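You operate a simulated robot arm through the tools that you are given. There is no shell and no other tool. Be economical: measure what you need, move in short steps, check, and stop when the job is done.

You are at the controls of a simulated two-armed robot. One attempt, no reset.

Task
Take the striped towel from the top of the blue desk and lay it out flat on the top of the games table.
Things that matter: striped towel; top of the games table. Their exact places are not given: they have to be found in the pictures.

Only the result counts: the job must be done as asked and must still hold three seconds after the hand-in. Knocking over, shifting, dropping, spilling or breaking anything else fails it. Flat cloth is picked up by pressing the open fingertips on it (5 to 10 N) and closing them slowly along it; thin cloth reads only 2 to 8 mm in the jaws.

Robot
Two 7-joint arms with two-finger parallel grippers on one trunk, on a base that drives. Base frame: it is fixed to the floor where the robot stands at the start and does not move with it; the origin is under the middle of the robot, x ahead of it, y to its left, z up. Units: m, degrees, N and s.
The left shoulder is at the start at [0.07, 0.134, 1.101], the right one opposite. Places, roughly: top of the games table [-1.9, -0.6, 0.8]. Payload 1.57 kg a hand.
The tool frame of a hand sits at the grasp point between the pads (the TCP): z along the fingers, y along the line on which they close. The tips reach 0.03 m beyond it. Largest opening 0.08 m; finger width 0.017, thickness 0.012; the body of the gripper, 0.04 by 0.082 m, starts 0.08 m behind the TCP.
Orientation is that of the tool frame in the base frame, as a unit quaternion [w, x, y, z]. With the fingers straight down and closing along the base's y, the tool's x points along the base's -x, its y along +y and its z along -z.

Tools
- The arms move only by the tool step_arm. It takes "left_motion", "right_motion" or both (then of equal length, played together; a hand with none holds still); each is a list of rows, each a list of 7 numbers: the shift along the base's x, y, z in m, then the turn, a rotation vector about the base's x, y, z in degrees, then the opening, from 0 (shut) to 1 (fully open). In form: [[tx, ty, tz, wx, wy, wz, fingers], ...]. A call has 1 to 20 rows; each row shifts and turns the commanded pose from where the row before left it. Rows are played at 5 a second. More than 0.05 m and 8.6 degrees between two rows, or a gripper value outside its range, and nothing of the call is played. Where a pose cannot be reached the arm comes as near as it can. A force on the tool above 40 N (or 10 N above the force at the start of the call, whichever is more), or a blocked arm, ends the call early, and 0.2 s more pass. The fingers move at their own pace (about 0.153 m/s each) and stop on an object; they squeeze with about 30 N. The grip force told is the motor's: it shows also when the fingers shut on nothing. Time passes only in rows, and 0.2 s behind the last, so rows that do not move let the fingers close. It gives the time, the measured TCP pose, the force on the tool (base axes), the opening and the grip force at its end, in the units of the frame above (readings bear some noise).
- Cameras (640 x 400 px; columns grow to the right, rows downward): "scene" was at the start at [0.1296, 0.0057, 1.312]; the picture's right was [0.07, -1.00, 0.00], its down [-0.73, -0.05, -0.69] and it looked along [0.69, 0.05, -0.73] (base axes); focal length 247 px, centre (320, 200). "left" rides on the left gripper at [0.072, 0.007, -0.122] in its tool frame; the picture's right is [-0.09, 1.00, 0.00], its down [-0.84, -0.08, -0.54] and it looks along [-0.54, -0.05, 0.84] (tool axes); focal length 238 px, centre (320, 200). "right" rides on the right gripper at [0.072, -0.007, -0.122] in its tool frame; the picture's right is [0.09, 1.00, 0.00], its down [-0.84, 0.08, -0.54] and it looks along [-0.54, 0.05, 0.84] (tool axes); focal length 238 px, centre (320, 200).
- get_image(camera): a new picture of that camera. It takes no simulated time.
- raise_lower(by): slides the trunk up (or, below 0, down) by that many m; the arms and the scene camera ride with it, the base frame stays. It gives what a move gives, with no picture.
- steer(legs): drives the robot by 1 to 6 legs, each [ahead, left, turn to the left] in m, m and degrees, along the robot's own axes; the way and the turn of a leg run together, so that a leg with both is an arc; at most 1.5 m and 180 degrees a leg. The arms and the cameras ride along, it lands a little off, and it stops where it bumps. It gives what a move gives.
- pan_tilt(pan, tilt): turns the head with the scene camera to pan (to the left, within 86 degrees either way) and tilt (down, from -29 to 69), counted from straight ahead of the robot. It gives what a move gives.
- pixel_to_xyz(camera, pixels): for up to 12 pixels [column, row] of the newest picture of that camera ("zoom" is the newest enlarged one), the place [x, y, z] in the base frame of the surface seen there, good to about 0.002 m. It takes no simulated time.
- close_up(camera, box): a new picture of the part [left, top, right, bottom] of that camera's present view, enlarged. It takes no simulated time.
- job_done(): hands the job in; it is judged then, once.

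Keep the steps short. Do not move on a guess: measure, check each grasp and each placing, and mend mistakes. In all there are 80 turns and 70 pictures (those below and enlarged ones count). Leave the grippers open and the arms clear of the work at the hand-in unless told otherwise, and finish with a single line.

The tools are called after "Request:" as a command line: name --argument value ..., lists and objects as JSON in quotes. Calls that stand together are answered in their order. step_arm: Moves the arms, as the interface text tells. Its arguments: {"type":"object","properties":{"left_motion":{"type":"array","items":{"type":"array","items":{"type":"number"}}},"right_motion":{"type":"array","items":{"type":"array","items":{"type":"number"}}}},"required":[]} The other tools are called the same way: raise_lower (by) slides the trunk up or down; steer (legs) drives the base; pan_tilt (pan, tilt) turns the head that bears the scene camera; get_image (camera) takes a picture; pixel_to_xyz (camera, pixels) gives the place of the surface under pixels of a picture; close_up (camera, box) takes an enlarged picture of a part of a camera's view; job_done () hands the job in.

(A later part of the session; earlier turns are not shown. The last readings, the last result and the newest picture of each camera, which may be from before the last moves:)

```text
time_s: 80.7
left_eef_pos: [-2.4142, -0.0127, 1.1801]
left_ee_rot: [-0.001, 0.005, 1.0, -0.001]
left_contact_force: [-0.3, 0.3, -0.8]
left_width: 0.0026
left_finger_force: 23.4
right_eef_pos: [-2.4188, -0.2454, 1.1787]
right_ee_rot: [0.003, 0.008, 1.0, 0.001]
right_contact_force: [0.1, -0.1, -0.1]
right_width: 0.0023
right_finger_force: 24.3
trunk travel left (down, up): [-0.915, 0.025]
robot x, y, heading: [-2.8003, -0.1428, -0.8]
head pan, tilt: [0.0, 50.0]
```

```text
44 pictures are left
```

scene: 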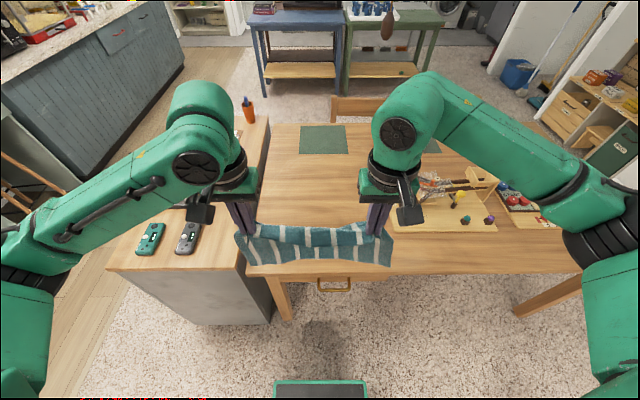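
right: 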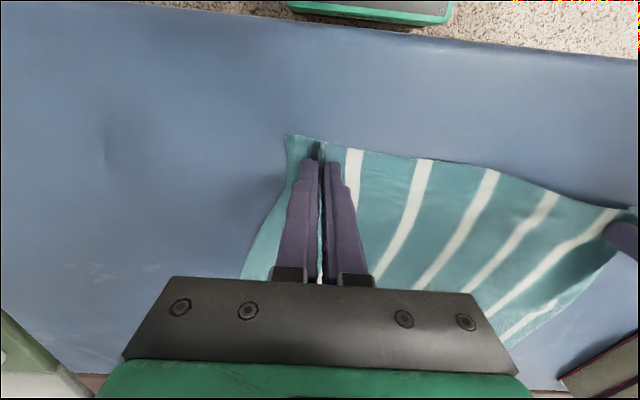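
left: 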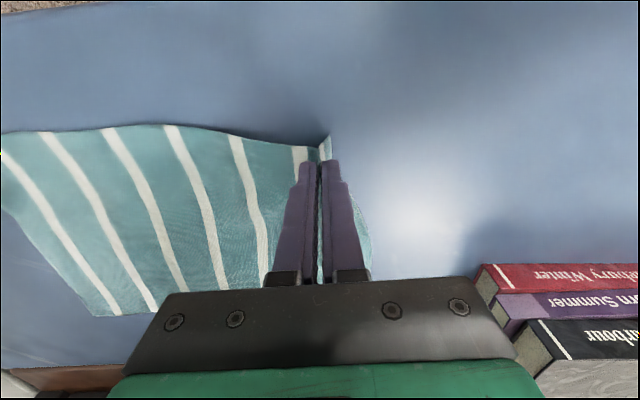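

I'm in front of the free patch. I'll measure the patch limits: board game edge, mat edge, near edge and left edge.

Request:
pixel_to_xyz --camera "scene" --pixels '[[300, 153], [347, 153], [395, 228], [393, 200], [270, 140], [262, 200], [400, 272], [300, 200], [250, 262], [390, 264], [310, 258], [323, 152]]'

Request:
close_up --camera "scene" --box '[200, 110, 520, 310]'

```text
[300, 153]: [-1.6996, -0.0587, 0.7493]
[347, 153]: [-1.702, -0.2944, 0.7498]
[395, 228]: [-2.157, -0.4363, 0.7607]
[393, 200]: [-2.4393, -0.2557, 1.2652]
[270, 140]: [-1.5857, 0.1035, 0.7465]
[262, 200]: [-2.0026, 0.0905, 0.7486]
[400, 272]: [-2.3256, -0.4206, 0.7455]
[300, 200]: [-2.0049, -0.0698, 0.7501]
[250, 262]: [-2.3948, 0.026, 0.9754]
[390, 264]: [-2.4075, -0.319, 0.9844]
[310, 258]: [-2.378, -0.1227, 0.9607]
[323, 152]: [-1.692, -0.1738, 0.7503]
```

```text
2.00 times, centred on (360, 210) of scene
```

zoom: 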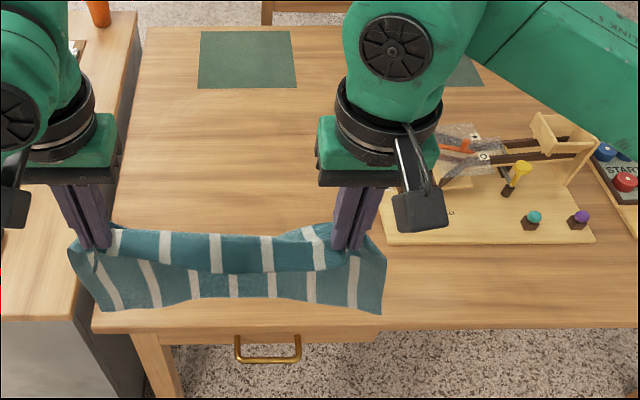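

The free patch is y -0.42 to 0.09, x -2.33 to -1.70. I'll drive 0.15 m closer and gently spread the hands to tighten the sagging held edge.

Request:
steer --legs '[[0.15, 0, 0.7]]'

Request:
step_arm --left_motion '[[0, 0.004, 0, 0, 0, 0, 0], [0, 0.004, 0, 0, 0, 0, 0], [0, 0, 0, 0, 0, 0, 0]]' --right_motion '[[0, -0.004, 0, 0, 0, 0, 0], [0, -0.004, 0, 0, 0, 0, 0], [0, 0, 0, 0, 0, 0, 0]]'

Request:
close_up --camera "scene" --box '[200, 110, 520, 310]'

```text
time_s: 82.0
left_eef_pos: [-2.2711, -0.0098, 1.1809]
left_ee_rot: [0.001, 0.0, 1.0, -0.001]
left_contact_force: [0.2, 0.0, -0.2]
left_width: 0.0026
left_finger_force: 24.4
right_eef_pos: [-2.2718, -0.242, 1.1782]
right_ee_rot: [0.005, 0.002, 1.0, 0.001]
right_contact_force: [-0.4, 0.5, 0.0]
right_width: 0.0025
right_finger_force: 24.0
trunk travel left (down, up): [-0.915, 0.025]
robot x, y, heading: [-2.6512, -0.1432, -0.1]
head pan, tilt: [0.0, 50.0]
```

```text
time_s: 82.8
left_eef_pos: [-2.2673, -0.0027, 1.1792]
left_ee_rot: [0.0, 0.001, 1.0, -0.002]
left_contact_force: [0.4, -17.8, -0.2]
left_width: 0.0028
left_finger_force: 24.9
right_eef_pos: [-2.2677, -0.25, 1.1778]
right_ee_rot: [0.004, 0.001, 1.0, 0.002]
right_contact_force: [1.6, 17.5, -0.1]
right_width: 0.0023
right_finger_force: 23.6
trunk travel left (down, up): [-0.915, 0.025]
robot x, y, heading: [-2.6522, -0.1434, -0.3]
head pan, tilt: [0.0, 50.0]
```

```text
2.00 times, centred on (360, 210) of scene
```

zoom: 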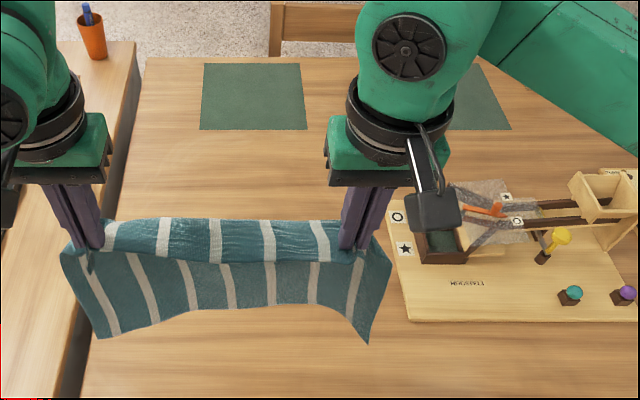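

The edge is taut (17 N). I'll relax it slightly, lower the trunk 0.15 m and move both hands forward, to about 0.2 m further over the table.

Request:
step_arm --left_motion '[[0, -0.003, 0, 0, 0, 0, 0], [0, 0, 0, 0, 0, 0, 0]]' --right_motion '[[0, 0.003, 0, 0, 0, 0, 0], [0, 0, 0, 0, 0, 0, 0]]'

Request:
raise_lower --by -0.14

Request:
step_arm --left_motion '[[0.025, 0, 0, 0, 0, 0, 0], [0.025, 0, 0, 0, 0, 0, 0], [0.025, 0, 0, 0, 0, 0, 0], [0.025, 0, 0, 0, 0, 0, 0], [0.025, 0, 0, 0, 0, 0, 0], [0.025, 0, 0, 0, 0, 0, 0], [0.025, 0, 0, 0, 0, 0, 0], [0.025, 0, 0, 0, 0, 0, 0], [0, 0, 0, 0, 0, 0, 0]]' --right_motion '[[0.025, 0, 0, 0, 0, 0, 0], [0.025, 0, 0, 0, 0, 0, 0], [0.025, 0, 0, 0, 0, 0, 0], [0.025, 0, 0, 0, 0, 0, 0], [0.025, 0, 0, 0, 0, 0, 0], [0.025, 0, 0, 0, 0, 0, 0], [0.025, 0, 0, 0, 0, 0, 0], [0.025, 0, 0, 0, 0, 0, 0], [0, 0, 0, 0, 0, 0, 0]]'

Request:
get_image --camera "scene"

```text
time_s: 83.5
left_eef_pos: [-2.2685, -0.0025, 1.1801]
left_ee_rot: [-0.001, -0.001, 1.0, 0.0]
left_contact_force: [-0.7, -9.4, -0.3]
left_width: 0.0025
left_finger_force: 24.1
right_eef_pos: [-2.2691, -0.2486, 1.1786]
right_ee_rot: [0.004, 0.001, 1.0, 0.002]
right_contact_force: [-0.1, 9.5, -0.3]
right_width: 0.0025
right_finger_force: 23.8
trunk travel left (down, up): [-0.915, 0.025]
robot x, y, heading: [-2.6514, -0.1434, -0.2]
head pan, tilt: [0.0, 50.0]
```

```text
time_s: 85.1
left_eef_pos: [-2.2683, -0.0042, 1.0405]
left_ee_rot: [-0.001, -0.001, 1.0, -0.001]
left_contact_force: [-0.2, -7.5, 0.0]
left_width: 0.0026
left_finger_force: 24.0
right_eef_pos: [-2.2688, -0.2474, 1.0382]
right_ee_rot: [0.003, 0.001, 1.0, 0.001]
right_contact_force: [0.5, 8.1, 0.0]
right_width: 0.0024
right_finger_force: 23.9
trunk travel left (down, up): [-0.775, 0.165]
robot x, y, heading: [-2.6527, -0.1437, 0.1]
head pan, tilt: [0.0, 50.0]
```

```text
time_s: 87.1
left_eef_pos: [-2.0685, -0.0052, 1.0378]
left_ee_rot: [0.0, 0.0, 1.0, 0.001]
left_contact_force: [-0.6, -7.3, 0.0]
left_width: 0.0025
left_finger_force: 24.9
right_eef_pos: [-2.0698, -0.2469, 1.0385]
right_ee_rot: [0.002, 0.0, 1.0, 0.001]
right_contact_force: [-0.6, 7.1, -0.7]
right_width: 0.0023
right_finger_force: 23.5
trunk travel left (down, up): [-0.775, 0.165]
robot x, y, heading: [-2.6504, -0.1428, -0.0]
head pan, tilt: [0.0, 50.0]
```

```text
41 pictures are left
```

scene: 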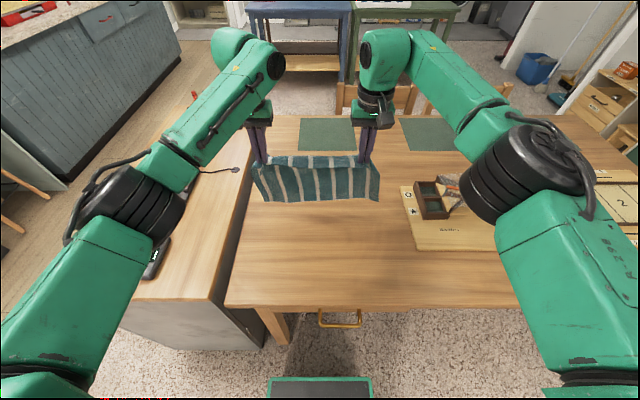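

The hands are over the table. I'll check the towel's lower edge height and where the right forearm sits relative to the board game.

Request:
pixel_to_xyz --camera "scene" --pixels '[[263, 200], [318, 199], [378, 199], [320, 160], [320, 175], [375, 163], [258, 165], [500, 190], [470, 215], [245, 240]]'

Request:
close_up --camera "scene" --box '[220, 100, 460, 250]'

```text
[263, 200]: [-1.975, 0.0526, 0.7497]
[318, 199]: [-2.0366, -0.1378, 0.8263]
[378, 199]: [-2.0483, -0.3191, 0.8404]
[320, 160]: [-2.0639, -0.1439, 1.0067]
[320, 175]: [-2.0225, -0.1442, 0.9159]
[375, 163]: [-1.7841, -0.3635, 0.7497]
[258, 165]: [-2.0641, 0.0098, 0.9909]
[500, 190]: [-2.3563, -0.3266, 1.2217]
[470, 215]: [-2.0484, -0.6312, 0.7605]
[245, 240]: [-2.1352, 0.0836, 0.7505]
```

```text
2.67 times, centred on (340, 175) of scene
```

zoom: 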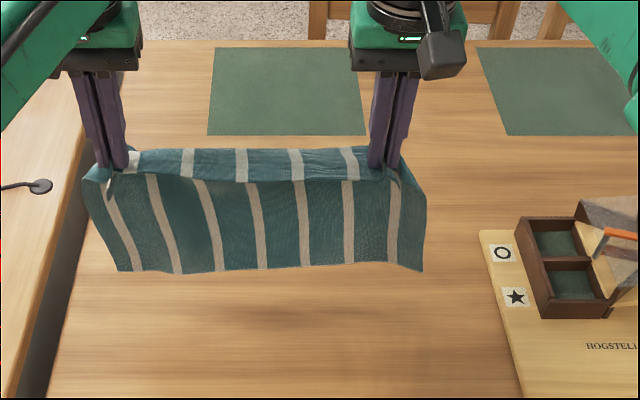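

The towel hangs with its lower edge 7–8 cm above the table, leaning slightly forward, which is good. I'll go forward 3 cm and down 7 cm.

Request:
step_arm --left_motion '[[0.015, 0, -0.02, 0, 0, 0, 0], [0.015, 0, -0.02, 0, 0, 0, 0], [0, 0, -0.02, 0, 0, 0, 0], [0, 0, -0.01, 0, 0, 0, 0], [0, 0, 0, 0, 0, 0, 0]]' --right_motion '[[0.015, 0, -0.02, 0, 0, 0, 0], [0.015, 0, -0.02, 0, 0, 0, 0], [0, 0, -0.02, 0, 0, 0, 0], [0, 0, -0.01, 0, 0, 0, 0], [0, 0, 0, 0, 0, 0, 0]]'

Request:
close_up --camera "scene" --box '[220, 100, 460, 250]'

Request:
pixel_to_xyz --camera "zoom" --pixels '[[130, 255], [255, 255], [410, 255], [260, 200]]'

```text
time_s: 88.3
left_eef_pos: [-2.0387, -0.0043, 0.9679]
left_ee_rot: [0.0, 0.0, 1.0, 0.0]
left_contact_force: [-0.8, 0.6, -0.3]
left_width: 0.0028
left_finger_force: 23.8
right_eef_pos: [-2.053, -0.2367, 0.9739]
right_ee_rot: [0.004, 0.002, 1.0, 0.001]
right_contact_force: [0.3, -0.2, -0.3]
right_width: 0.0024
right_finger_force: 23.9
right hand out of reach, approached as far as the arm can: row 2
trunk travel left (down, up): [-0.775, 0.165]
robot x, y, heading: [-2.6509, -0.1438, -0.0]
head pan, tilt: [0.0, 50.0]
```

```text
2.67 times, centred on (340, 175) of scene
```

zoom: 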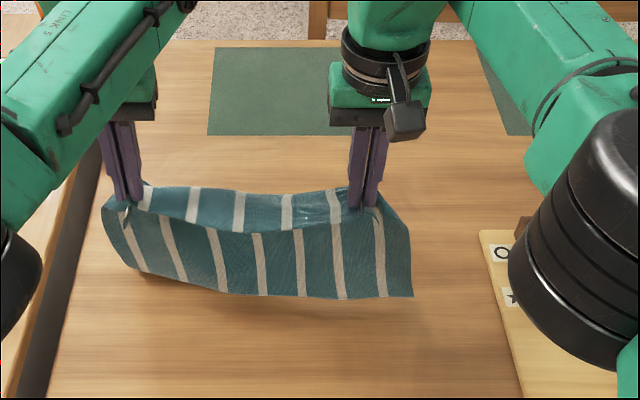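

```text
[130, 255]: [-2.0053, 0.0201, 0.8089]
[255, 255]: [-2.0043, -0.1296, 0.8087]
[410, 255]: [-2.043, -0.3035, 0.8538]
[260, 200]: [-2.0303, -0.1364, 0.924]
```

The right hand hit its reach limit, so I'll pull both back about 2 cm and read where they are.

Request:
step_arm --left_motion '[[-0.012, 0, 0, 0, 0, 0, 0], [-0.012, 0, 0, 0, 0, 0, 0], [0, 0, 0, 0, 0, 0, 0]]' --right_motion '[[-0.01, 0, 0, 0, 0, 0, 0], [-0.01, 0, 0, 0, 0, 0, 0], [0, 0, 0, 0, 0, 0, 0]]'

```text
time_s: 89.1
left_eef_pos: [-2.0631, -0.0054, 0.9684]
left_ee_rot: [-0.001, -0.001, 1.0, 0.0]
left_contact_force: [-0.1, 0.0, -0.6]
left_width: 0.0026
left_finger_force: 23.3
left hand out of reach, approached as far as the arm can: row 1
right_eef_pos: [-2.0726, -0.2359, 0.9743]
right_ee_rot: [0.002, 0.002, 1.0, 0.001]
right_contact_force: [-0.1, -0.4, -1.0]
right_width: 0.0025
right_finger_force: 24.3
trunk travel left (down, up): [-0.775, 0.165]
robot x, y, heading: [-2.6522, -0.1413, 0.2]
head pan, tilt: [0.0, 50.0]
```

Request:
step_arm --left_motion '[[-0.005, 0, -0.01, 0, 0, 0, 0], [0, 0, -0.015, 0, 0, 0, 0], [0, 0, -0.015, 0, 0, 0, 0], [0, 0, 0, 0, 0, 0, 0]]' --right_motion '[[0.004, -0.005, -0.016, 0, 0, 0, 0], [0, -0.005, -0.015, 0, 0, 0, 0], [0, 0, -0.015, 0, 0, 0, 0], [0, 0, 0, 0, 0, 0, 0]]'

Request:
close_up --camera "scene" --box '[220, 120, 460, 270]'

Request:
pixel_to_xyz --camera "zoom" --pixels '[[140, 255], [255, 265], [400, 255], [260, 240]]'

```text
time_s: 90.1
left_eef_pos: [-2.0679, -0.0045, 0.9281]
left_ee_rot: [-0.001, 0.0, 1.0, -0.001]
left_contact_force: [0.7, -5.1, 0.0]
left_width: 0.0026
left_finger_force: 24.3
right_eef_pos: [-2.0676, -0.2466, 0.9282]
right_ee_rot: [0.003, 0.001, 1.0, 0.002]
right_contact_force: [0.1, 5.3, 0.1]
right_width: 0.0026
right_finger_force: 24.1
trunk travel left (down, up): [-0.775, 0.165]
robot x, y, heading: [-2.6512, -0.1404, 0.1]
head pan, tilt: [0.0, 50.0]
```

```text
2.67 times, centred on (340, 195) of scene
```

zoom: 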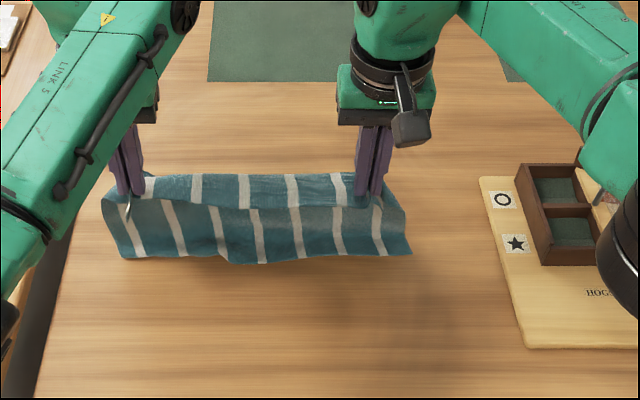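

```text
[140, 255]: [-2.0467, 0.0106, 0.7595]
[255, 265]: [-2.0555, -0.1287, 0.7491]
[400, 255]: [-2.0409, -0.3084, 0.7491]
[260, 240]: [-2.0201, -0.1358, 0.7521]
```

The bottom edge touches but curls back toward me, so laying it backward now would fold it under. I'll lift a little and tilt the fingers forward about 40°, which makes the cloth lean away from me and also gives more reach.

Request:
step_arm --left_motion '[[0, 0, 0.01, 0, -8, 0, 0], [0, 0, 0.01, 0, -8, 0, 0], [0, 0, 0.01, 0, -8, 0, 0], [0, 0, 0.01, 0, -8, 0, 0], [0.01, 0, 0, 0, -8, 0, 0], [0.015, 0, 0, 0, 0, 0, 0], [0.015, 0, 0, 0, 0, 0, 0], [0, 0, 0, 0, 0, 0, 0]]' --right_motion '[[0, 0, 0.01, 0, -8, 0, 0], [0, 0, 0.01, 0, -8, 0, 0], [0, 0, 0.01, 0, -8, 0, 0], [0, 0, 0.01, 0, -8, 0, 0], [0.01, 0, 0, 0, -8, 0, 0], [0.015, 0, 0, 0, 0, 0, 0], [0.015, 0, 0, 0, 0, 0, 0], [0, 0, 0, 0, 0, 0, 0]]'

Request:
close_up --camera "scene" --box '[220, 120, 460, 270]'

Request:
pixel_to_xyz --camera "zoom" --pixels '[[255, 250], [255, 230], [255, 210], [255, 190]]'

```text
time_s: 91.9
left_eef_pos: [-2.0265, -0.0037, 0.9699]
left_ee_rot: [0.342, 0.001, 0.94, 0.0]
left_contact_force: [0.0, -5.1, -0.5]
left_width: 0.0028
left_finger_force: 24.3
right_eef_pos: [-2.028, -0.2459, 0.9688]
right_ee_rot: [0.345, 0.001, 0.939, 0.002]
right_contact_force: [0.5, 3.5, -0.2]
right_width: 0.0027
right_finger_force: 24.0
trunk travel left (down, up): [-0.775, 0.165]
robot x, y, heading: [-2.6484, -0.1436, 0.2]
head pan, tilt: [0.0, 50.0]
```

```text
2.67 times, centred on (340, 195) of scene
```

zoom: 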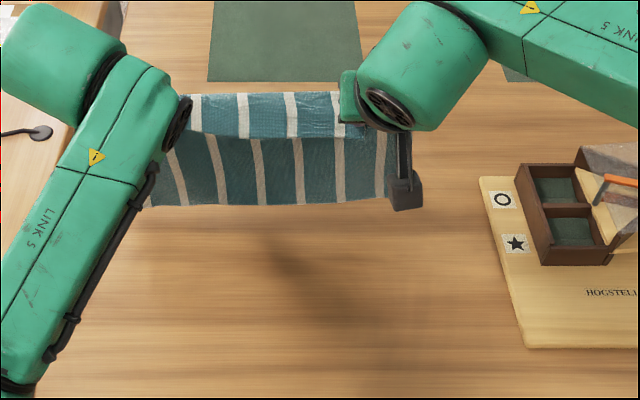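

```text
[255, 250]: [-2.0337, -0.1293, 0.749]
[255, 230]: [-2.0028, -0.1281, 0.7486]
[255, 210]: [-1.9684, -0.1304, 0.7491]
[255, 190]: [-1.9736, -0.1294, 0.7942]
```

The lower edge now leads forward (x≈-1.97, with the hands at -2.03). I'll start laying it: lower, then go diagonally back and down.

Request:
step_arm --left_motion '[[0, 0, -0.015, 0, 0, 0, 0], [-0.004, 0, -0.015, 0, 0, 0, 0], [-0.008, 0, -0.015, 0, 0, 0, 0], [-0.01, 0, -0.015, 0, 0, 0, 0], [-0.012, 0, -0.015, 0, 0, 0, 0], [0, 0, 0, 0, 0, 0, 0]]' --right_motion '[[0, 0, -0.015, 0, 0, 0, 0], [-0.004, 0, -0.015, 0, 0, 0, 0], [-0.008, 0, -0.015, 0, 0, 0, 0], [-0.01, 0, -0.015, 0, 0, 0, 0], [-0.012, 0, -0.015, 0, 0, 0, 0], [0, 0, 0, 0, 0, 0, 0]]'

Request:
close_up --camera "scene" --box '[220, 120, 460, 270]'

Request:
get_image --camera "right"

```text
time_s: 93.3
left_eef_pos: [-2.0604, -0.0024, 0.8949]
left_ee_rot: [0.342, 0.0, 0.94, -0.001]
left_contact_force: [-0.1, -5.2, -0.7]
left_width: 0.0026
left_finger_force: 24.2
right_eef_pos: [-2.0621, -0.2465, 0.8927]
right_ee_rot: [0.345, 0.001, 0.939, 0.001]
right_contact_force: [0.4, 4.9, 0.1]
right_width: 0.0024
right_finger_force: 23.7
trunk travel left (down, up): [-0.775, 0.165]
robot x, y, heading: [-2.6518, -0.1397, -0.2]
head pan, tilt: [0.0, 50.0]
```

```text
2.67 times, centred on (340, 195) of scene
```

zoom: 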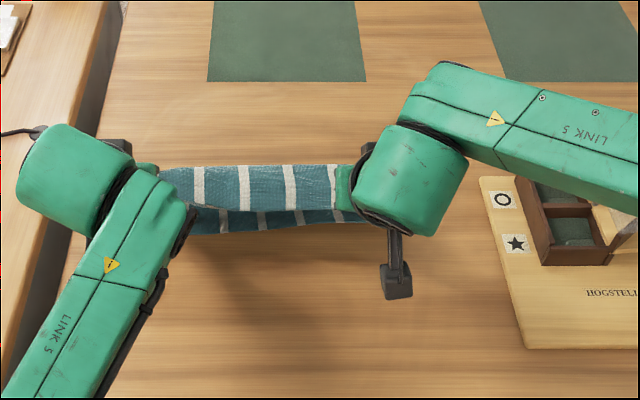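

```text
35 pictures are left
```

right: 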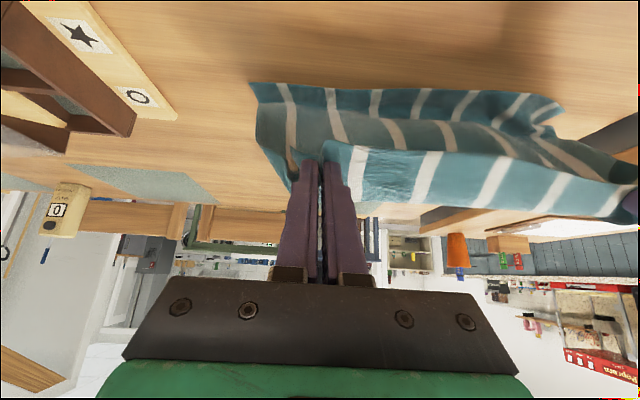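

From the right hand's camera the free edge curls back toward me. The cloth leaves the jaws at right angles to the fingers, so tilting forward was the wrong way. I'll lift, return to vertical, and check the base clearance to the table for more reach.

Request:
step_arm --left_motion '[[0, 0, 0.015, 0, 8, 0, 0], [0, 0, 0.015, 0, 8, 0, 0], [0, 0, 0.015, 0, 8, 0, 0], [0, 0, 0.015, 0, 8, 0, 0], [0, 0, 0.015, 0, 8, 0, 0], [0, 0, 0.01, 0, 0, 0, 0], [0, 0, 0, 0, 0, 0, 0]]' --right_motion '[[0, 0, 0.015, 0, 8, 0, 0], [0, 0, 0.015, 0, 8, 0, 0], [0, 0, 0.015, 0, 8, 0, 0], [0, 0, 0.015, 0, 8, 0, 0], [0, 0, 0.015, 0, 8, 0, 0], [0, 0, 0.012, 0, 0, 0, 0], [0, 0, 0, 0, 0, 0, 0]]'

Request:
get_image --camera "scene"

Request:
pixel_to_xyz --camera "scene" --pixels '[[320, 381], [280, 381], [345, 315], [320, 190], [320, 300], [450, 300]]'

Request:
get_image --camera "right"

```text
time_s: 94.9
left_eef_pos: [-2.0599, -0.0039, 0.979]
left_ee_rot: [-0.001, 0.0, 1.0, 0.0]
left_contact_force: [-0.1, -4.0, 0.3]
left_width: 0.0027
left_finger_force: 24.3
right_eef_pos: [-2.0616, -0.2449, 0.9823]
right_ee_rot: [0.003, 0.001, 1.0, 0.002]
right_contact_force: [0.0, 5.0, -0.6]
right_width: 0.0026
right_finger_force: 23.8
trunk travel left (down, up): [-0.775, 0.165]
robot x, y, heading: [-2.6527, -0.1393, 0.0]
head pan, tilt: [0.0, 50.0]
```

```text
34 pictures are left
```

scene: 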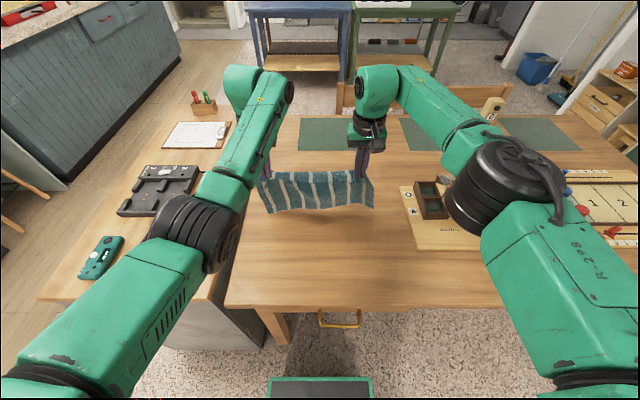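

```text
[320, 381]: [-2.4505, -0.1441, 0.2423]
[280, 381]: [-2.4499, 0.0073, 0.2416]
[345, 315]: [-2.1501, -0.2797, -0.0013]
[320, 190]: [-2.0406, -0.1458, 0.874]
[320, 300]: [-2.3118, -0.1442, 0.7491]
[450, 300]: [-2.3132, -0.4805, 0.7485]
```

```text
33 pictures are left
```

right: 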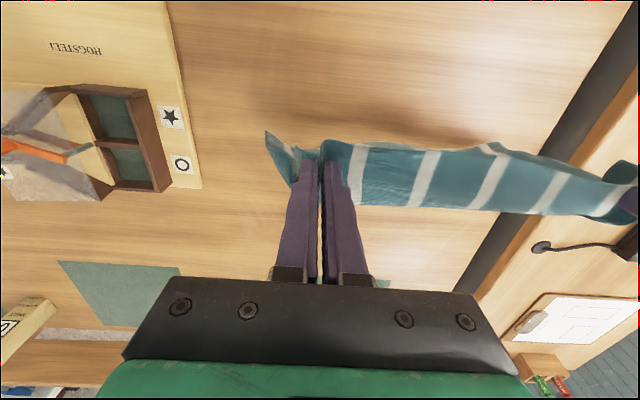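

The base front is at x=-2.45, well short of the table edge at -2.32. I'll drive 6 cm forward, then descend shallowly while pulling back, so the touching edge trails away from me.

Request:
steer --legs '[[0.06, 0, 0]]'

Request:
step_arm --left_motion '[[0, 0, -0.005, 0, 0, 0, 0], [0, 0, -0.01, 0, 0, 0, 0], [-0.008, 0, -0.004, 0, 0, 0, 0], [-0.012, 0, -0.004, 0, 0, 0, 0], [-0.012, 0, -0.004, 0, 0, 0, 0], [-0.012, 0, -0.004, 0, 0, 0, 0]]' --right_motion '[[0, 0, -0.008, 0, 0, 0, 0], [0, 0, -0.01, 0, 0, 0, 0], [-0.008, 0, -0.004, 0, 0, 0, 0], [-0.012, 0, -0.004, 0, 0, 0, 0], [-0.012, 0, -0.004, 0, 0, 0, 0], [-0.012, 0, -0.004, 0, 0, 0, 0]]'

Request:
get_image --camera "right"

Request:
close_up --camera "scene" --box '[220, 120, 460, 270]'

```text
time_s: 95.9
left_eef_pos: [-2.0042, -0.0038, 0.9826]
left_ee_rot: [0.002, 0.0, 1.0, 0.0]
left_contact_force: [-0.1, -4.8, 0.1]
left_width: 0.0027
left_finger_force: 24.2
right_eef_pos: [-2.0061, -0.2462, 0.9821]
right_ee_rot: [0.005, 0.001, 1.0, 0.001]
right_contact_force: [0.4, 3.8, -0.7]
right_width: 0.0024
right_finger_force: 23.7
trunk travel left (down, up): [-0.775, 0.165]
robot x, y, heading: [-2.5913, -0.1418, 0.1]
head pan, tilt: [0.0, 50.0]
```

```text
time_s: 97.3
left_eef_pos: [-2.0453, -0.006, 0.9502]
left_ee_rot: [-0.001, 0.0, 1.0, 0.0]
left_contact_force: [-0.4, -4.0, 0.2]
left_width: 0.0025
left_finger_force: 23.5
right_eef_pos: [-2.047, -0.2471, 0.9471]
right_ee_rot: [0.003, 0.001, 1.0, 0.002]
right_contact_force: [0.3, 3.3, -1.1]
right_width: 0.0027
right_finger_force: 23.8
trunk travel left (down, up): [-0.775, 0.165]
robot x, y, heading: [-2.5928, -0.1428, -0.3]
head pan, tilt: [0.0, 50.0]
```

```text
32 pictures are left
```

right: 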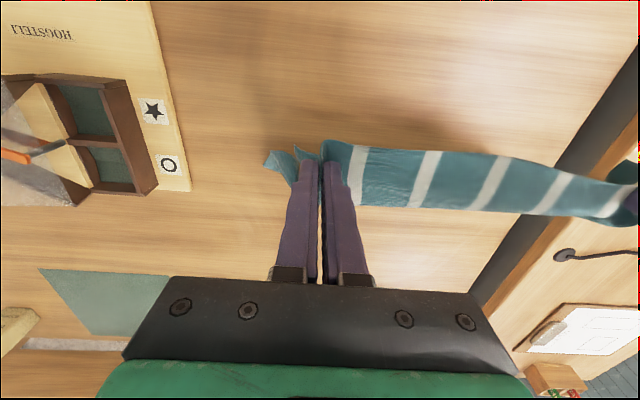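

```text
2.67 times, centred on (340, 195) of scene
```

zoom: 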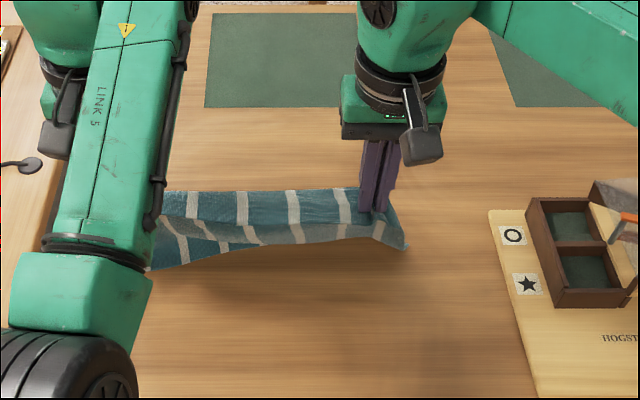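

The right part of the free edge now trails forward, and the left part is partly there. I'll keep pulling back and down.

Request:
step_arm --left_motion '[[-0.015, 0, -0.006, 0, 0, 0, 0], [-0.015, 0, -0.008, 0, 0, 0, 0], [-0.015, 0, -0.01, 0, 0, 0, 0]]' --right_motion '[[-0.015, 0, -0.004, 0, 0, 0, 0], [-0.015, 0, -0.008, 0, 0, 0, 0], [-0.015, 0, -0.01, 0, 0, 0, 0]]'

Request:
close_up --camera "scene" --box '[220, 120, 460, 270]'

Request:
get_image --camera "left"

```text
time_s: 98.2
left_eef_pos: [-2.0703, 0.0207, 0.9512]
left_ee_rot: [0.03, -0.015, 0.999, 0.008]
left_contact_force: [-4.0, -33.7, -2.9]
left_width: 0.0045
left_finger_force: 24.8
right_eef_pos: [-2.0901, -0.2331, 0.9303]
right_ee_rot: [0.007, -0.006, 1.0, 0.016]
right_contact_force: [4.8, 33.5, 2.8]
right_width: 0.0042
right_finger_force: 25.5
trunk travel left (down, up): [-0.775, 0.165]
robot x, y, heading: [-2.591, -0.1483, 0.0]
head pan, tilt: [0.0, 50.0]
stopped in row 3 (left hand): the force on the tool passed its limit (the readings are from after the stop); the commanded pose is now the measured one
```

```text
2.67 times, centred on (340, 195) of scene
```

zoom: 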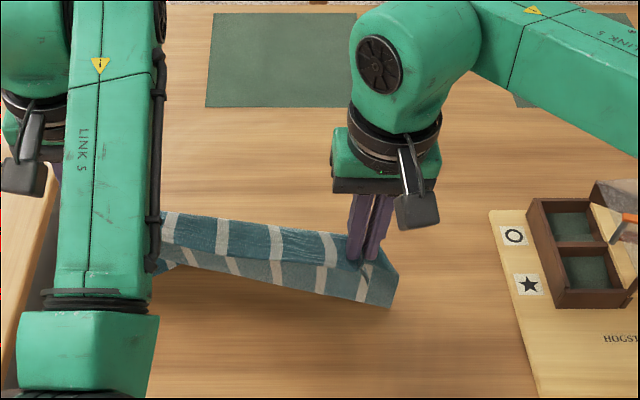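

```text
29 pictures are left
```

left: 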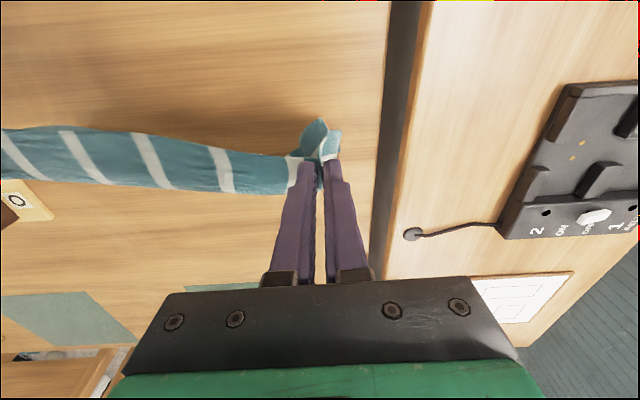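

The left hand was pulled off its path (y +0.026, tension 34 N). I'll relax the tension first and look at the left arm.

Request:
step_arm --left_motion '[[0, -0.008, 0, 0, 0, 0, 0], [0, -0.008, 0, 0, 0, 0, 0], [0, 0, 0, 0, 0, 0, 0]]' --right_motion '[[0, 0, 0.007, 0, 0, 0, 0], [0, 0, 0.007, 0, 0, 0, 0], [0, 0, 0.007, 0, 0, 0, 0]]'

Request:
get_image --camera "scene"

Request:
pixel_to_xyz --camera "scene" --pixels '[[250, 250], [245, 200], [235, 270], [240, 140], [500, 200], [200, 330]]'

```text
time_s: 99.0
left_eef_pos: [-2.0676, 0.0145, 0.9523]
left_ee_rot: [0.035, -0.023, 0.999, 0.016]
left_contact_force: [-4.3, -31.5, -0.9]
left_width: 0.0046
left_finger_force: 25.4
right_eef_pos: [-2.0905, -0.2393, 0.9484]
right_ee_rot: [0.006, -0.003, 1.0, 0.012]
right_contact_force: [5.0, 33.0, 0.3]
right_width: 0.0039
right_finger_force: 24.6
trunk travel left (down, up): [-0.775, 0.165]
robot x, y, heading: [-2.5908, -0.1455, -0.1]
head pan, tilt: [0.0, 50.0]
```

```text
28 pictures are left
```

scene: 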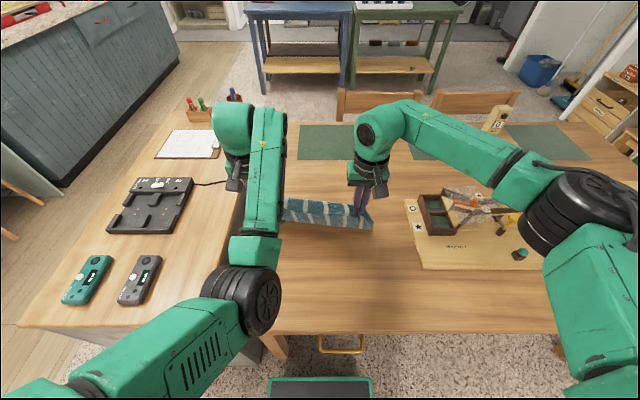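

```text
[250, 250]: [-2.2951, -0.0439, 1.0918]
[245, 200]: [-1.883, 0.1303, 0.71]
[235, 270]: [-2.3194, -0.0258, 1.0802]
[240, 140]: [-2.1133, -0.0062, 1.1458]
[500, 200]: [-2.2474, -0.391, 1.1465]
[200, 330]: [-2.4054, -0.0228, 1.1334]
```

The left elbow has swung inward and the arm appears to be near a joint limit. I'll move both hands forward and up to the last good pose to recover the arm posture.

Request:
step_arm --left_motion '[[0.01, -0.008, 0.01, 0, 0, 0, 0], [0.01, -0.008, 0.01, 0, 0, 0, 0], [0.01, -0.004, 0.01, 0, 0, 0, 0], [0, 0, 0, 0, 0, 0, 0]]' --right_motion '[[0.015, 0.006, 0.01, 0, 0, 0, 0], [0.015, 0, 0.01, 0, 0, 0, 0], [0.015, 0, 0.01, 0, 0, 0, 0], [0, 0, 0, 0, 0, 0, 0]]'

Request:
get_image --camera "scene"

```text
time_s: 100.0
left_eef_pos: [-2.0419, -0.0196, 0.9795]
left_ee_rot: [0.03, -0.014, 0.999, 0.008]
left_contact_force: [-0.4, 0.4, 0.6]
left_width: 0.0025
left_finger_force: 23.8
right_eef_pos: [-2.0447, -0.2343, 0.9789]
right_ee_rot: [0.006, -0.002, 1.0, 0.009]
right_contact_force: [-0.8, -0.1, 0.4]
right_width: 0.0026
right_finger_force: 23.4
trunk travel left (down, up): [-0.775, 0.165]
robot x, y, heading: [-2.5934, -0.1437, 0.1]
head pan, tilt: [0.0, 50.0]
```

```text
27 pictures are left
```

scene: 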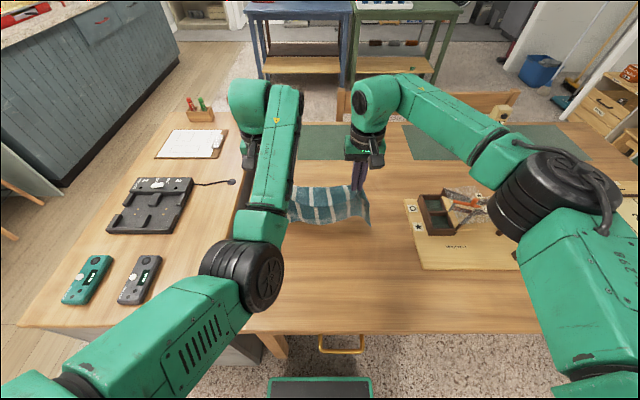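

Control is back. The left elbow posture doesn't allow retracting, so I'll do the backward motion with the base and only move the arms vertically. First I'll restore the edge tension and lower to light touch, then back up 4 cm.

Request:
step_arm --left_motion '[[0, 0.005, -0.01, 0, 0, 0, 0], [0, 0.005, -0.015, 0, 0, 0, 0], [0, 0, 0, 0, 0, 0, 0]]' --right_motion '[[0, -0.006, -0.01, 0, 0, 0, 0], [0, -0.006, -0.015, 0, 0, 0, 0], [0, 0, 0, 0, 0, 0, 0]]'

Request:
steer --legs '[[-0.045, 0, 0]]'

Request:
close_up --camera "scene" --box '[220, 140, 460, 290]'

```text
time_s: 100.8
left_eef_pos: [-2.041, -0.009, 0.9542]
left_ee_rot: [0.03, -0.016, 0.999, 0.009]
left_contact_force: [0.4, -0.9, -0.2]
left_width: 0.0025
left_finger_force: 24.2
right_eef_pos: [-2.0462, -0.2468, 0.9543]
right_ee_rot: [0.005, -0.001, 1.0, 0.01]
right_contact_force: [-0.2, -0.2, -1.0]
right_width: 0.0025
right_finger_force: 23.8
trunk travel left (down, up): [-0.775, 0.165]
robot x, y, heading: [-2.5904, -0.1421, -0.0]
head pan, tilt: [0.0, 50.0]
```

```text
time_s: 101.7
left_eef_pos: [-2.082, -0.0096, 0.9515]
left_ee_rot: [0.027, -0.015, 0.999, 0.008]
left_contact_force: [-0.7, -0.5, -0.2]
left_width: 0.0024
left_finger_force: 24.6
right_eef_pos: [-2.0866, -0.2457, 0.9502]
right_ee_rot: [0.003, -0.002, 1.0, 0.009]
right_contact_force: [2.0, 1.2, -0.3]
right_width: 0.0026
right_finger_force: 24.1
trunk travel left (down, up): [-0.775, 0.165]
robot x, y, heading: [-2.6371, -0.1438, 0.1]
head pan, tilt: [0.0, 50.0]
```

```text
2.67 times, centred on (340, 215) of scene
```

zoom: 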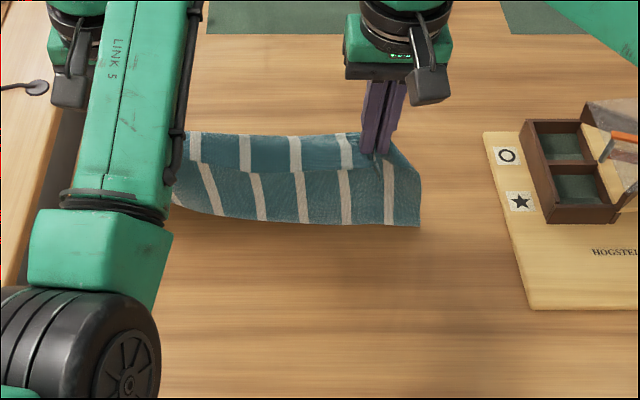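

Request:
pixel_to_xyz --camera "zoom" --pixels '[[230, 210], [300, 217], [410, 220], [300, 195], [300, 180], [300, 150], [300, 137], [200, 205]]'

Request:
get_image --camera "right"

```text
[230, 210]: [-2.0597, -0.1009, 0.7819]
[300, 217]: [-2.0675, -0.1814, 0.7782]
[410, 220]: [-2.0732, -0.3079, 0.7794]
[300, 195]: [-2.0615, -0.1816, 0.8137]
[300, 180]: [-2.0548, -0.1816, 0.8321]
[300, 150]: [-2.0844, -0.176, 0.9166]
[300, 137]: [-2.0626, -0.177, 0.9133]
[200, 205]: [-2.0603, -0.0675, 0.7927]
```

```text
25 pictures are left
```

right: 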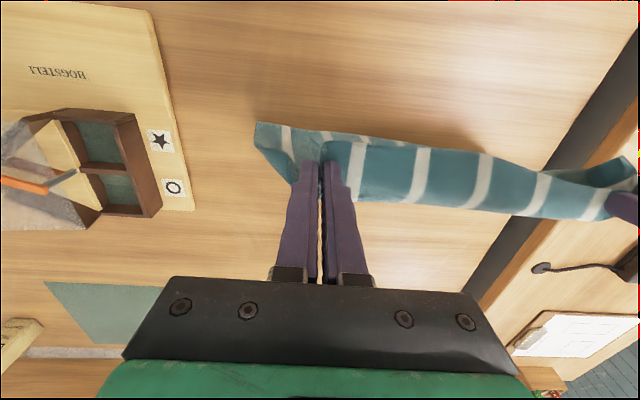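

The bottom edge is still 2.5 cm above the table, so nothing trailed. I'll drive forward 5 cm, lower 2.3 cm to touch, then back up.

Request:
steer --legs '[[0.052, 0, 0]]'

Request:
step_arm --left_motion '[[0, 0, -0.012, 0, 0, 0, 0], [0, 0, -0.013, 0, 0, 0, 0], [0, 0, 0, 0, 0, 0, 0]]' --right_motion '[[0, 0, -0.012, 0, 0, 0, 0], [0, 0, -0.013, 0, 0, 0, 0], [0, 0, 0, 0, 0, 0, 0]]'

Request:
steer --legs '[[-0.045, 0, 0]]'

Request:
close_up --camera "scene" --box '[220, 140, 460, 290]'

```text
time_s: 102.6
left_eef_pos: [-2.0372, -0.0094, 0.9561]
left_ee_rot: [0.032, -0.015, 0.999, 0.008]
left_contact_force: [0.2, 0.4, -0.1]
left_width: 0.0028
left_finger_force: 23.9
right_eef_pos: [-2.0416, -0.2466, 0.956]
right_ee_rot: [0.008, -0.002, 1.0, 0.009]
right_contact_force: [-0.3, 0.5, 0.1]
right_width: 0.0023
right_finger_force: 23.7
trunk travel left (down, up): [-0.775, 0.165]
robot x, y, heading: [-2.5884, -0.1456, 0.1]
head pan, tilt: [0.0, 50.0]
```

```text
time_s: 103.4
left_eef_pos: [-2.0357, -0.0096, 0.9283]
left_ee_rot: [0.029, -0.015, 0.999, 0.008]
left_contact_force: [0.7, -0.8, 0.1]
left_width: 0.0024
left_finger_force: 23.9
right_eef_pos: [-2.0369, -0.2465, 0.9286]
right_ee_rot: [0.005, -0.002, 1.0, 0.009]
right_contact_force: [-0.1, 0.9, 0.0]
right_width: 0.0024
right_finger_force: 23.8
trunk travel left (down, up): [-0.775, 0.165]
robot x, y, heading: [-2.588, -0.1425, -0.1]
head pan, tilt: [0.0, 50.0]
```

```text
time_s: 104.3
left_eef_pos: [-2.0788, -0.0094, 0.9258]
left_ee_rot: [0.028, -0.015, 0.999, 0.008]
left_contact_force: [0.6, -1.0, -0.2]
left_width: 0.0027
left_finger_force: 23.3
right_eef_pos: [-2.0803, -0.2459, 0.9266]
right_ee_rot: [0.003, -0.002, 1.0, 0.009]
right_contact_force: [0.0, -0.4, -0.8]
right_width: 0.0025
right_finger_force: 23.3
trunk travel left (down, up): [-0.775, 0.165]
robot x, y, heading: [-2.6313, -0.1439, 0.3]
head pan, tilt: [0.0, 50.0]
```

```text
2.67 times, centred on (340, 215) of scene
```

zoom: 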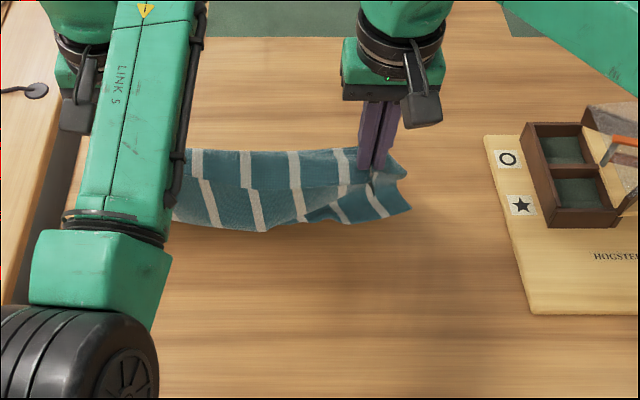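

Request:
pixel_to_xyz --camera "zoom" --pixels '[[190, 215], [255, 225], [300, 215], [345, 218], [400, 208], [255, 205], [345, 195], [255, 185]]'

Request:
get_image --camera "left"

```text
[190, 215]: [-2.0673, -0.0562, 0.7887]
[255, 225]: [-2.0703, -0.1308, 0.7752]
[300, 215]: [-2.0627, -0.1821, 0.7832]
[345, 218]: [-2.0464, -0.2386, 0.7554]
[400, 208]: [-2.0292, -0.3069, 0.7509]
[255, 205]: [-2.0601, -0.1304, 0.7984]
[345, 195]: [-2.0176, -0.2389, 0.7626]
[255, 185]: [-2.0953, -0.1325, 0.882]
```

```text
23 pictures are left
```

left: 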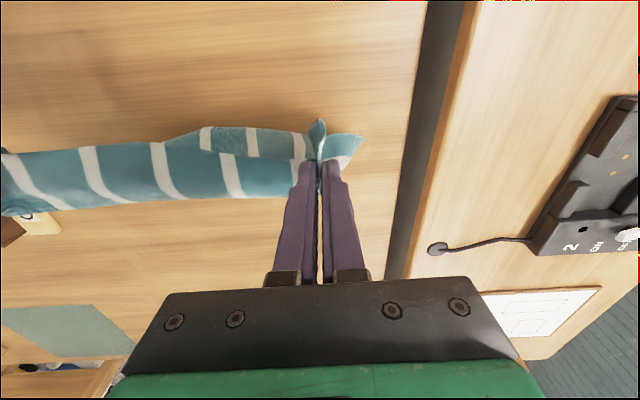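

The cloth needs a stronger forward lean. The earlier tilt was the wrong direction, so I'll drive forward again, raise a bit, and tilt the fingers the other way (tips toward me) by about 24°.

Request:
steer --legs '[[0.045, 0, 0]]'

Request:
step_arm --left_motion '[[-0.01, 0, 0.02, 0, 5, 0, 0], [-0.01, 0, 0.02, 0, 6, 0, 0], [-0.01, 0, 0.01, 0, 8, 0, 0], [0, 0, 0, 0, 8, 0, 0], [0, 0, 0, 0, 0, 0, 0]]' --right_motion '[[-0.01, 0, 0.02, 0, 4, 0, 0], [-0.01, 0, 0.02, 0, 4, 0, 0], [-0.01, 0, 0.01, 0, 8, 0, 0], [0, 0, 0, 0, 8, 0, 0], [0, 0, 0, 0, 0, 0, 0]]'

Request:
get_image --camera "scene"

```text
time_s: 105.2
left_eef_pos: [-2.0405, -0.0094, 0.9312]
left_ee_rot: [0.033, -0.015, 0.999, 0.009]
left_contact_force: [-0.1, -1.1, 0.4]
left_width: 0.0025
left_finger_force: 24.1
right_eef_pos: [-2.0439, -0.2478, 0.9323]
right_ee_rot: [0.008, -0.003, 1.0, 0.009]
right_contact_force: [-0.3, 0.1, 0.1]
right_width: 0.0027
right_finger_force: 23.9
trunk travel left (down, up): [-0.775, 0.165]
robot x, y, heading: [-2.5852, -0.1425, -0.3]
head pan, tilt: [0.0, 50.0]
```

```text
time_s: 106.4
left_eef_pos: [-2.0589, -0.0109, 0.9743]
left_ee_rot: [-0.169, -0.013, 0.985, 0.011]
left_contact_force: [-1.0, -2.6, -1.1]
left_width: 0.0025
left_finger_force: 23.5
left hand out of reach, approached as far as the arm can: row 2, 4
right_eef_pos: [-2.0715, -0.248, 0.9812]
right_ee_rot: [-0.203, 0.0, 0.979, 0.011]
right_contact_force: [1.1, 1.8, 0.1]
right_width: 0.0025
right_finger_force: 24.1
trunk travel left (down, up): [-0.775, 0.165]
robot x, y, heading: [-2.5855, -0.1413, -0.3]
head pan, tilt: [0.0, 50.0]
```

```text
22 pictures are left
```

scene: 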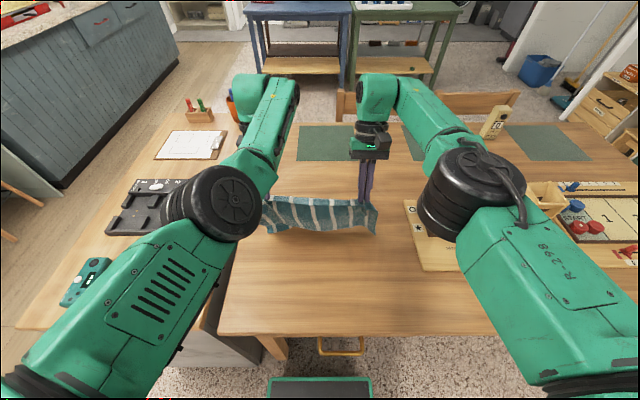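

The left elbow moved back outward, which is good. I'll retract 3 cm and add more tilt, evening out the two hands.

Request:
step_arm --left_motion '[[-0.014, 0, 0.004, 0, 6, 0, 0], [-0.014, 0, 0.004, 0, 8, 0, 0], [-0.014, 0, 0, 0, 8, 0, 0], [0, 0, 0, 0, 0, 0, 0]]' --right_motion '[[-0.01, 0, 0, 0, 4, 0, 0], [-0.01, 0, 0, 0, 6, 0, 0], [-0.01, 0, 0, 0, 8, 0, 0], [0, 0, 0, 0, 0, 0, 0]]'

Request:
close_up --camera "scene" --box '[220, 140, 460, 290]'

Request:
pixel_to_xyz --camera "zoom" --pixels '[[300, 150], [300, 170], [300, 190], [300, 210], [300, 230], [300, 245]]'

```text
time_s: 107.4
left_eef_pos: [-2.0755, -0.0153, 0.9796]
left_ee_rot: [-0.227, -0.022, 0.974, 0.005]
left_contact_force: [-6.4, -20.0, -0.5]
left_width: 0.0032
left_finger_force: 23.7
left hand out of reach, approached as far as the arm can: row 2, 3
right_eef_pos: [-2.1246, -0.2562, 0.968]
right_ee_rot: [-0.327, 0.004, 0.945, 0.01]
right_contact_force: [5.9, 20.7, 1.1]
right_width: 0.0025
right_finger_force: 23.6
right hand out of reach, approached as far as the arm can: row 1, 2, 3
trunk travel left (down, up): [-0.775, 0.165]
robot x, y, heading: [-2.5885, -0.1392, -0.1]
head pan, tilt: [0.0, 50.0]
```

```text
2.67 times, centred on (340, 215) of scene
```

zoom: 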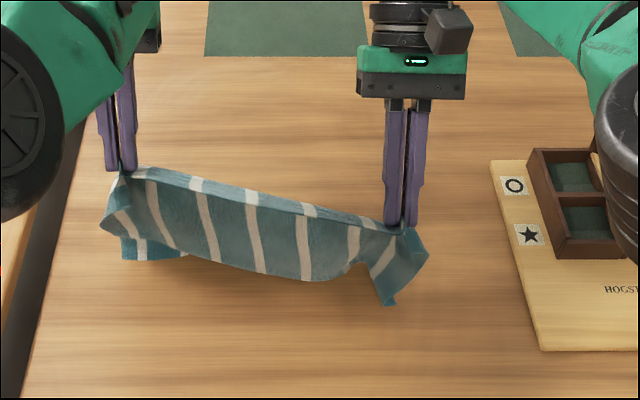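

```text
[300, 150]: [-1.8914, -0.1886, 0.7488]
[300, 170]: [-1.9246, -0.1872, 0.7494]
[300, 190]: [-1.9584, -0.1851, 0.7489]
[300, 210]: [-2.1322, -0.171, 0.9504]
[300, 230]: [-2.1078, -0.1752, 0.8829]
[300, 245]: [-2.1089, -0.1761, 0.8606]
```

The cloth now curves forward beneath, as wanted, but the hands are uneven (left -2.076, right -2.125). I'll bring the right forward with a bit less tilt and the left slightly back.

Request:
step_arm --left_motion '[[-0.005, 0.002, -0.004, 0, 0, 0, 0], [-0.005, 0.002, -0.004, 0, 0, 0, 0], [0, 0, 0, 0, 0, 0, 0], [0, 0, 0, 0, 0, 0, 0]]' --right_motion '[[0.014, 0.002, 0.002, 0, -5, 0, 0], [0.014, 0.002, 0.002, 0, -5, 0, 0], [0.01, 0, 0, 0, 0, 0, 0], [0, 0, 0, 0, 0, 0, 0]]'

Request:
close_up --camera "scene" --box '[220, 140, 460, 290]'

```text
time_s: 108.4
left_eef_pos: [-2.0715, -0.0154, 0.9821]
left_ee_rot: [-0.21, -0.019, 0.978, 0.004]
left_contact_force: [0.0, -2.5, 0.3]
left_width: 0.0026
left_finger_force: 23.9
left hand out of reach, approached as far as the arm can: row 1, 2
right_eef_pos: [-2.088, -0.2538, 0.9703]
right_ee_rot: [-0.244, 0.004, 0.97, 0.009]
right_contact_force: [0.3, 3.3, -0.3]
right_width: 0.0023
right_finger_force: 23.9
trunk travel left (down, up): [-0.775, 0.165]
robot x, y, heading: [-2.5893, -0.138, -0.1]
head pan, tilt: [0.0, 50.0]
```

```text
2.67 times, centred on (340, 215) of scene
```

zoom: 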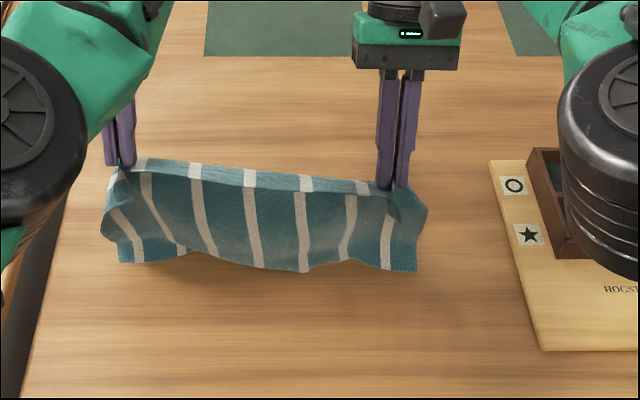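

Request:
pixel_to_xyz --camera "zoom" --pixels '[[130, 255], [200, 250], [300, 264], [405, 262], [300, 235], [300, 205], [40, 150], [615, 200]]'

Request:
get_image --camera "right"

```text
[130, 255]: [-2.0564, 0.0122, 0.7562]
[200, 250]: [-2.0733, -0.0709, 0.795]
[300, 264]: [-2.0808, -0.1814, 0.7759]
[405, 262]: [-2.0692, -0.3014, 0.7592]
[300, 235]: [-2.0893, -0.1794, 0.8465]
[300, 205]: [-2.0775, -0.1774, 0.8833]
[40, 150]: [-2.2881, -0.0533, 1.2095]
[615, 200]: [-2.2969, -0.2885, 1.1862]
```

```text
19 pictures are left
```

right: 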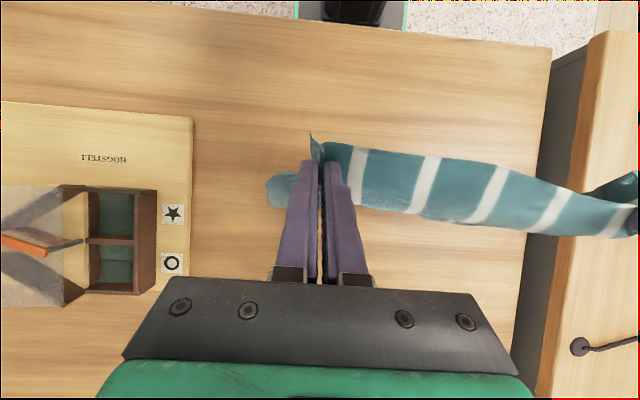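

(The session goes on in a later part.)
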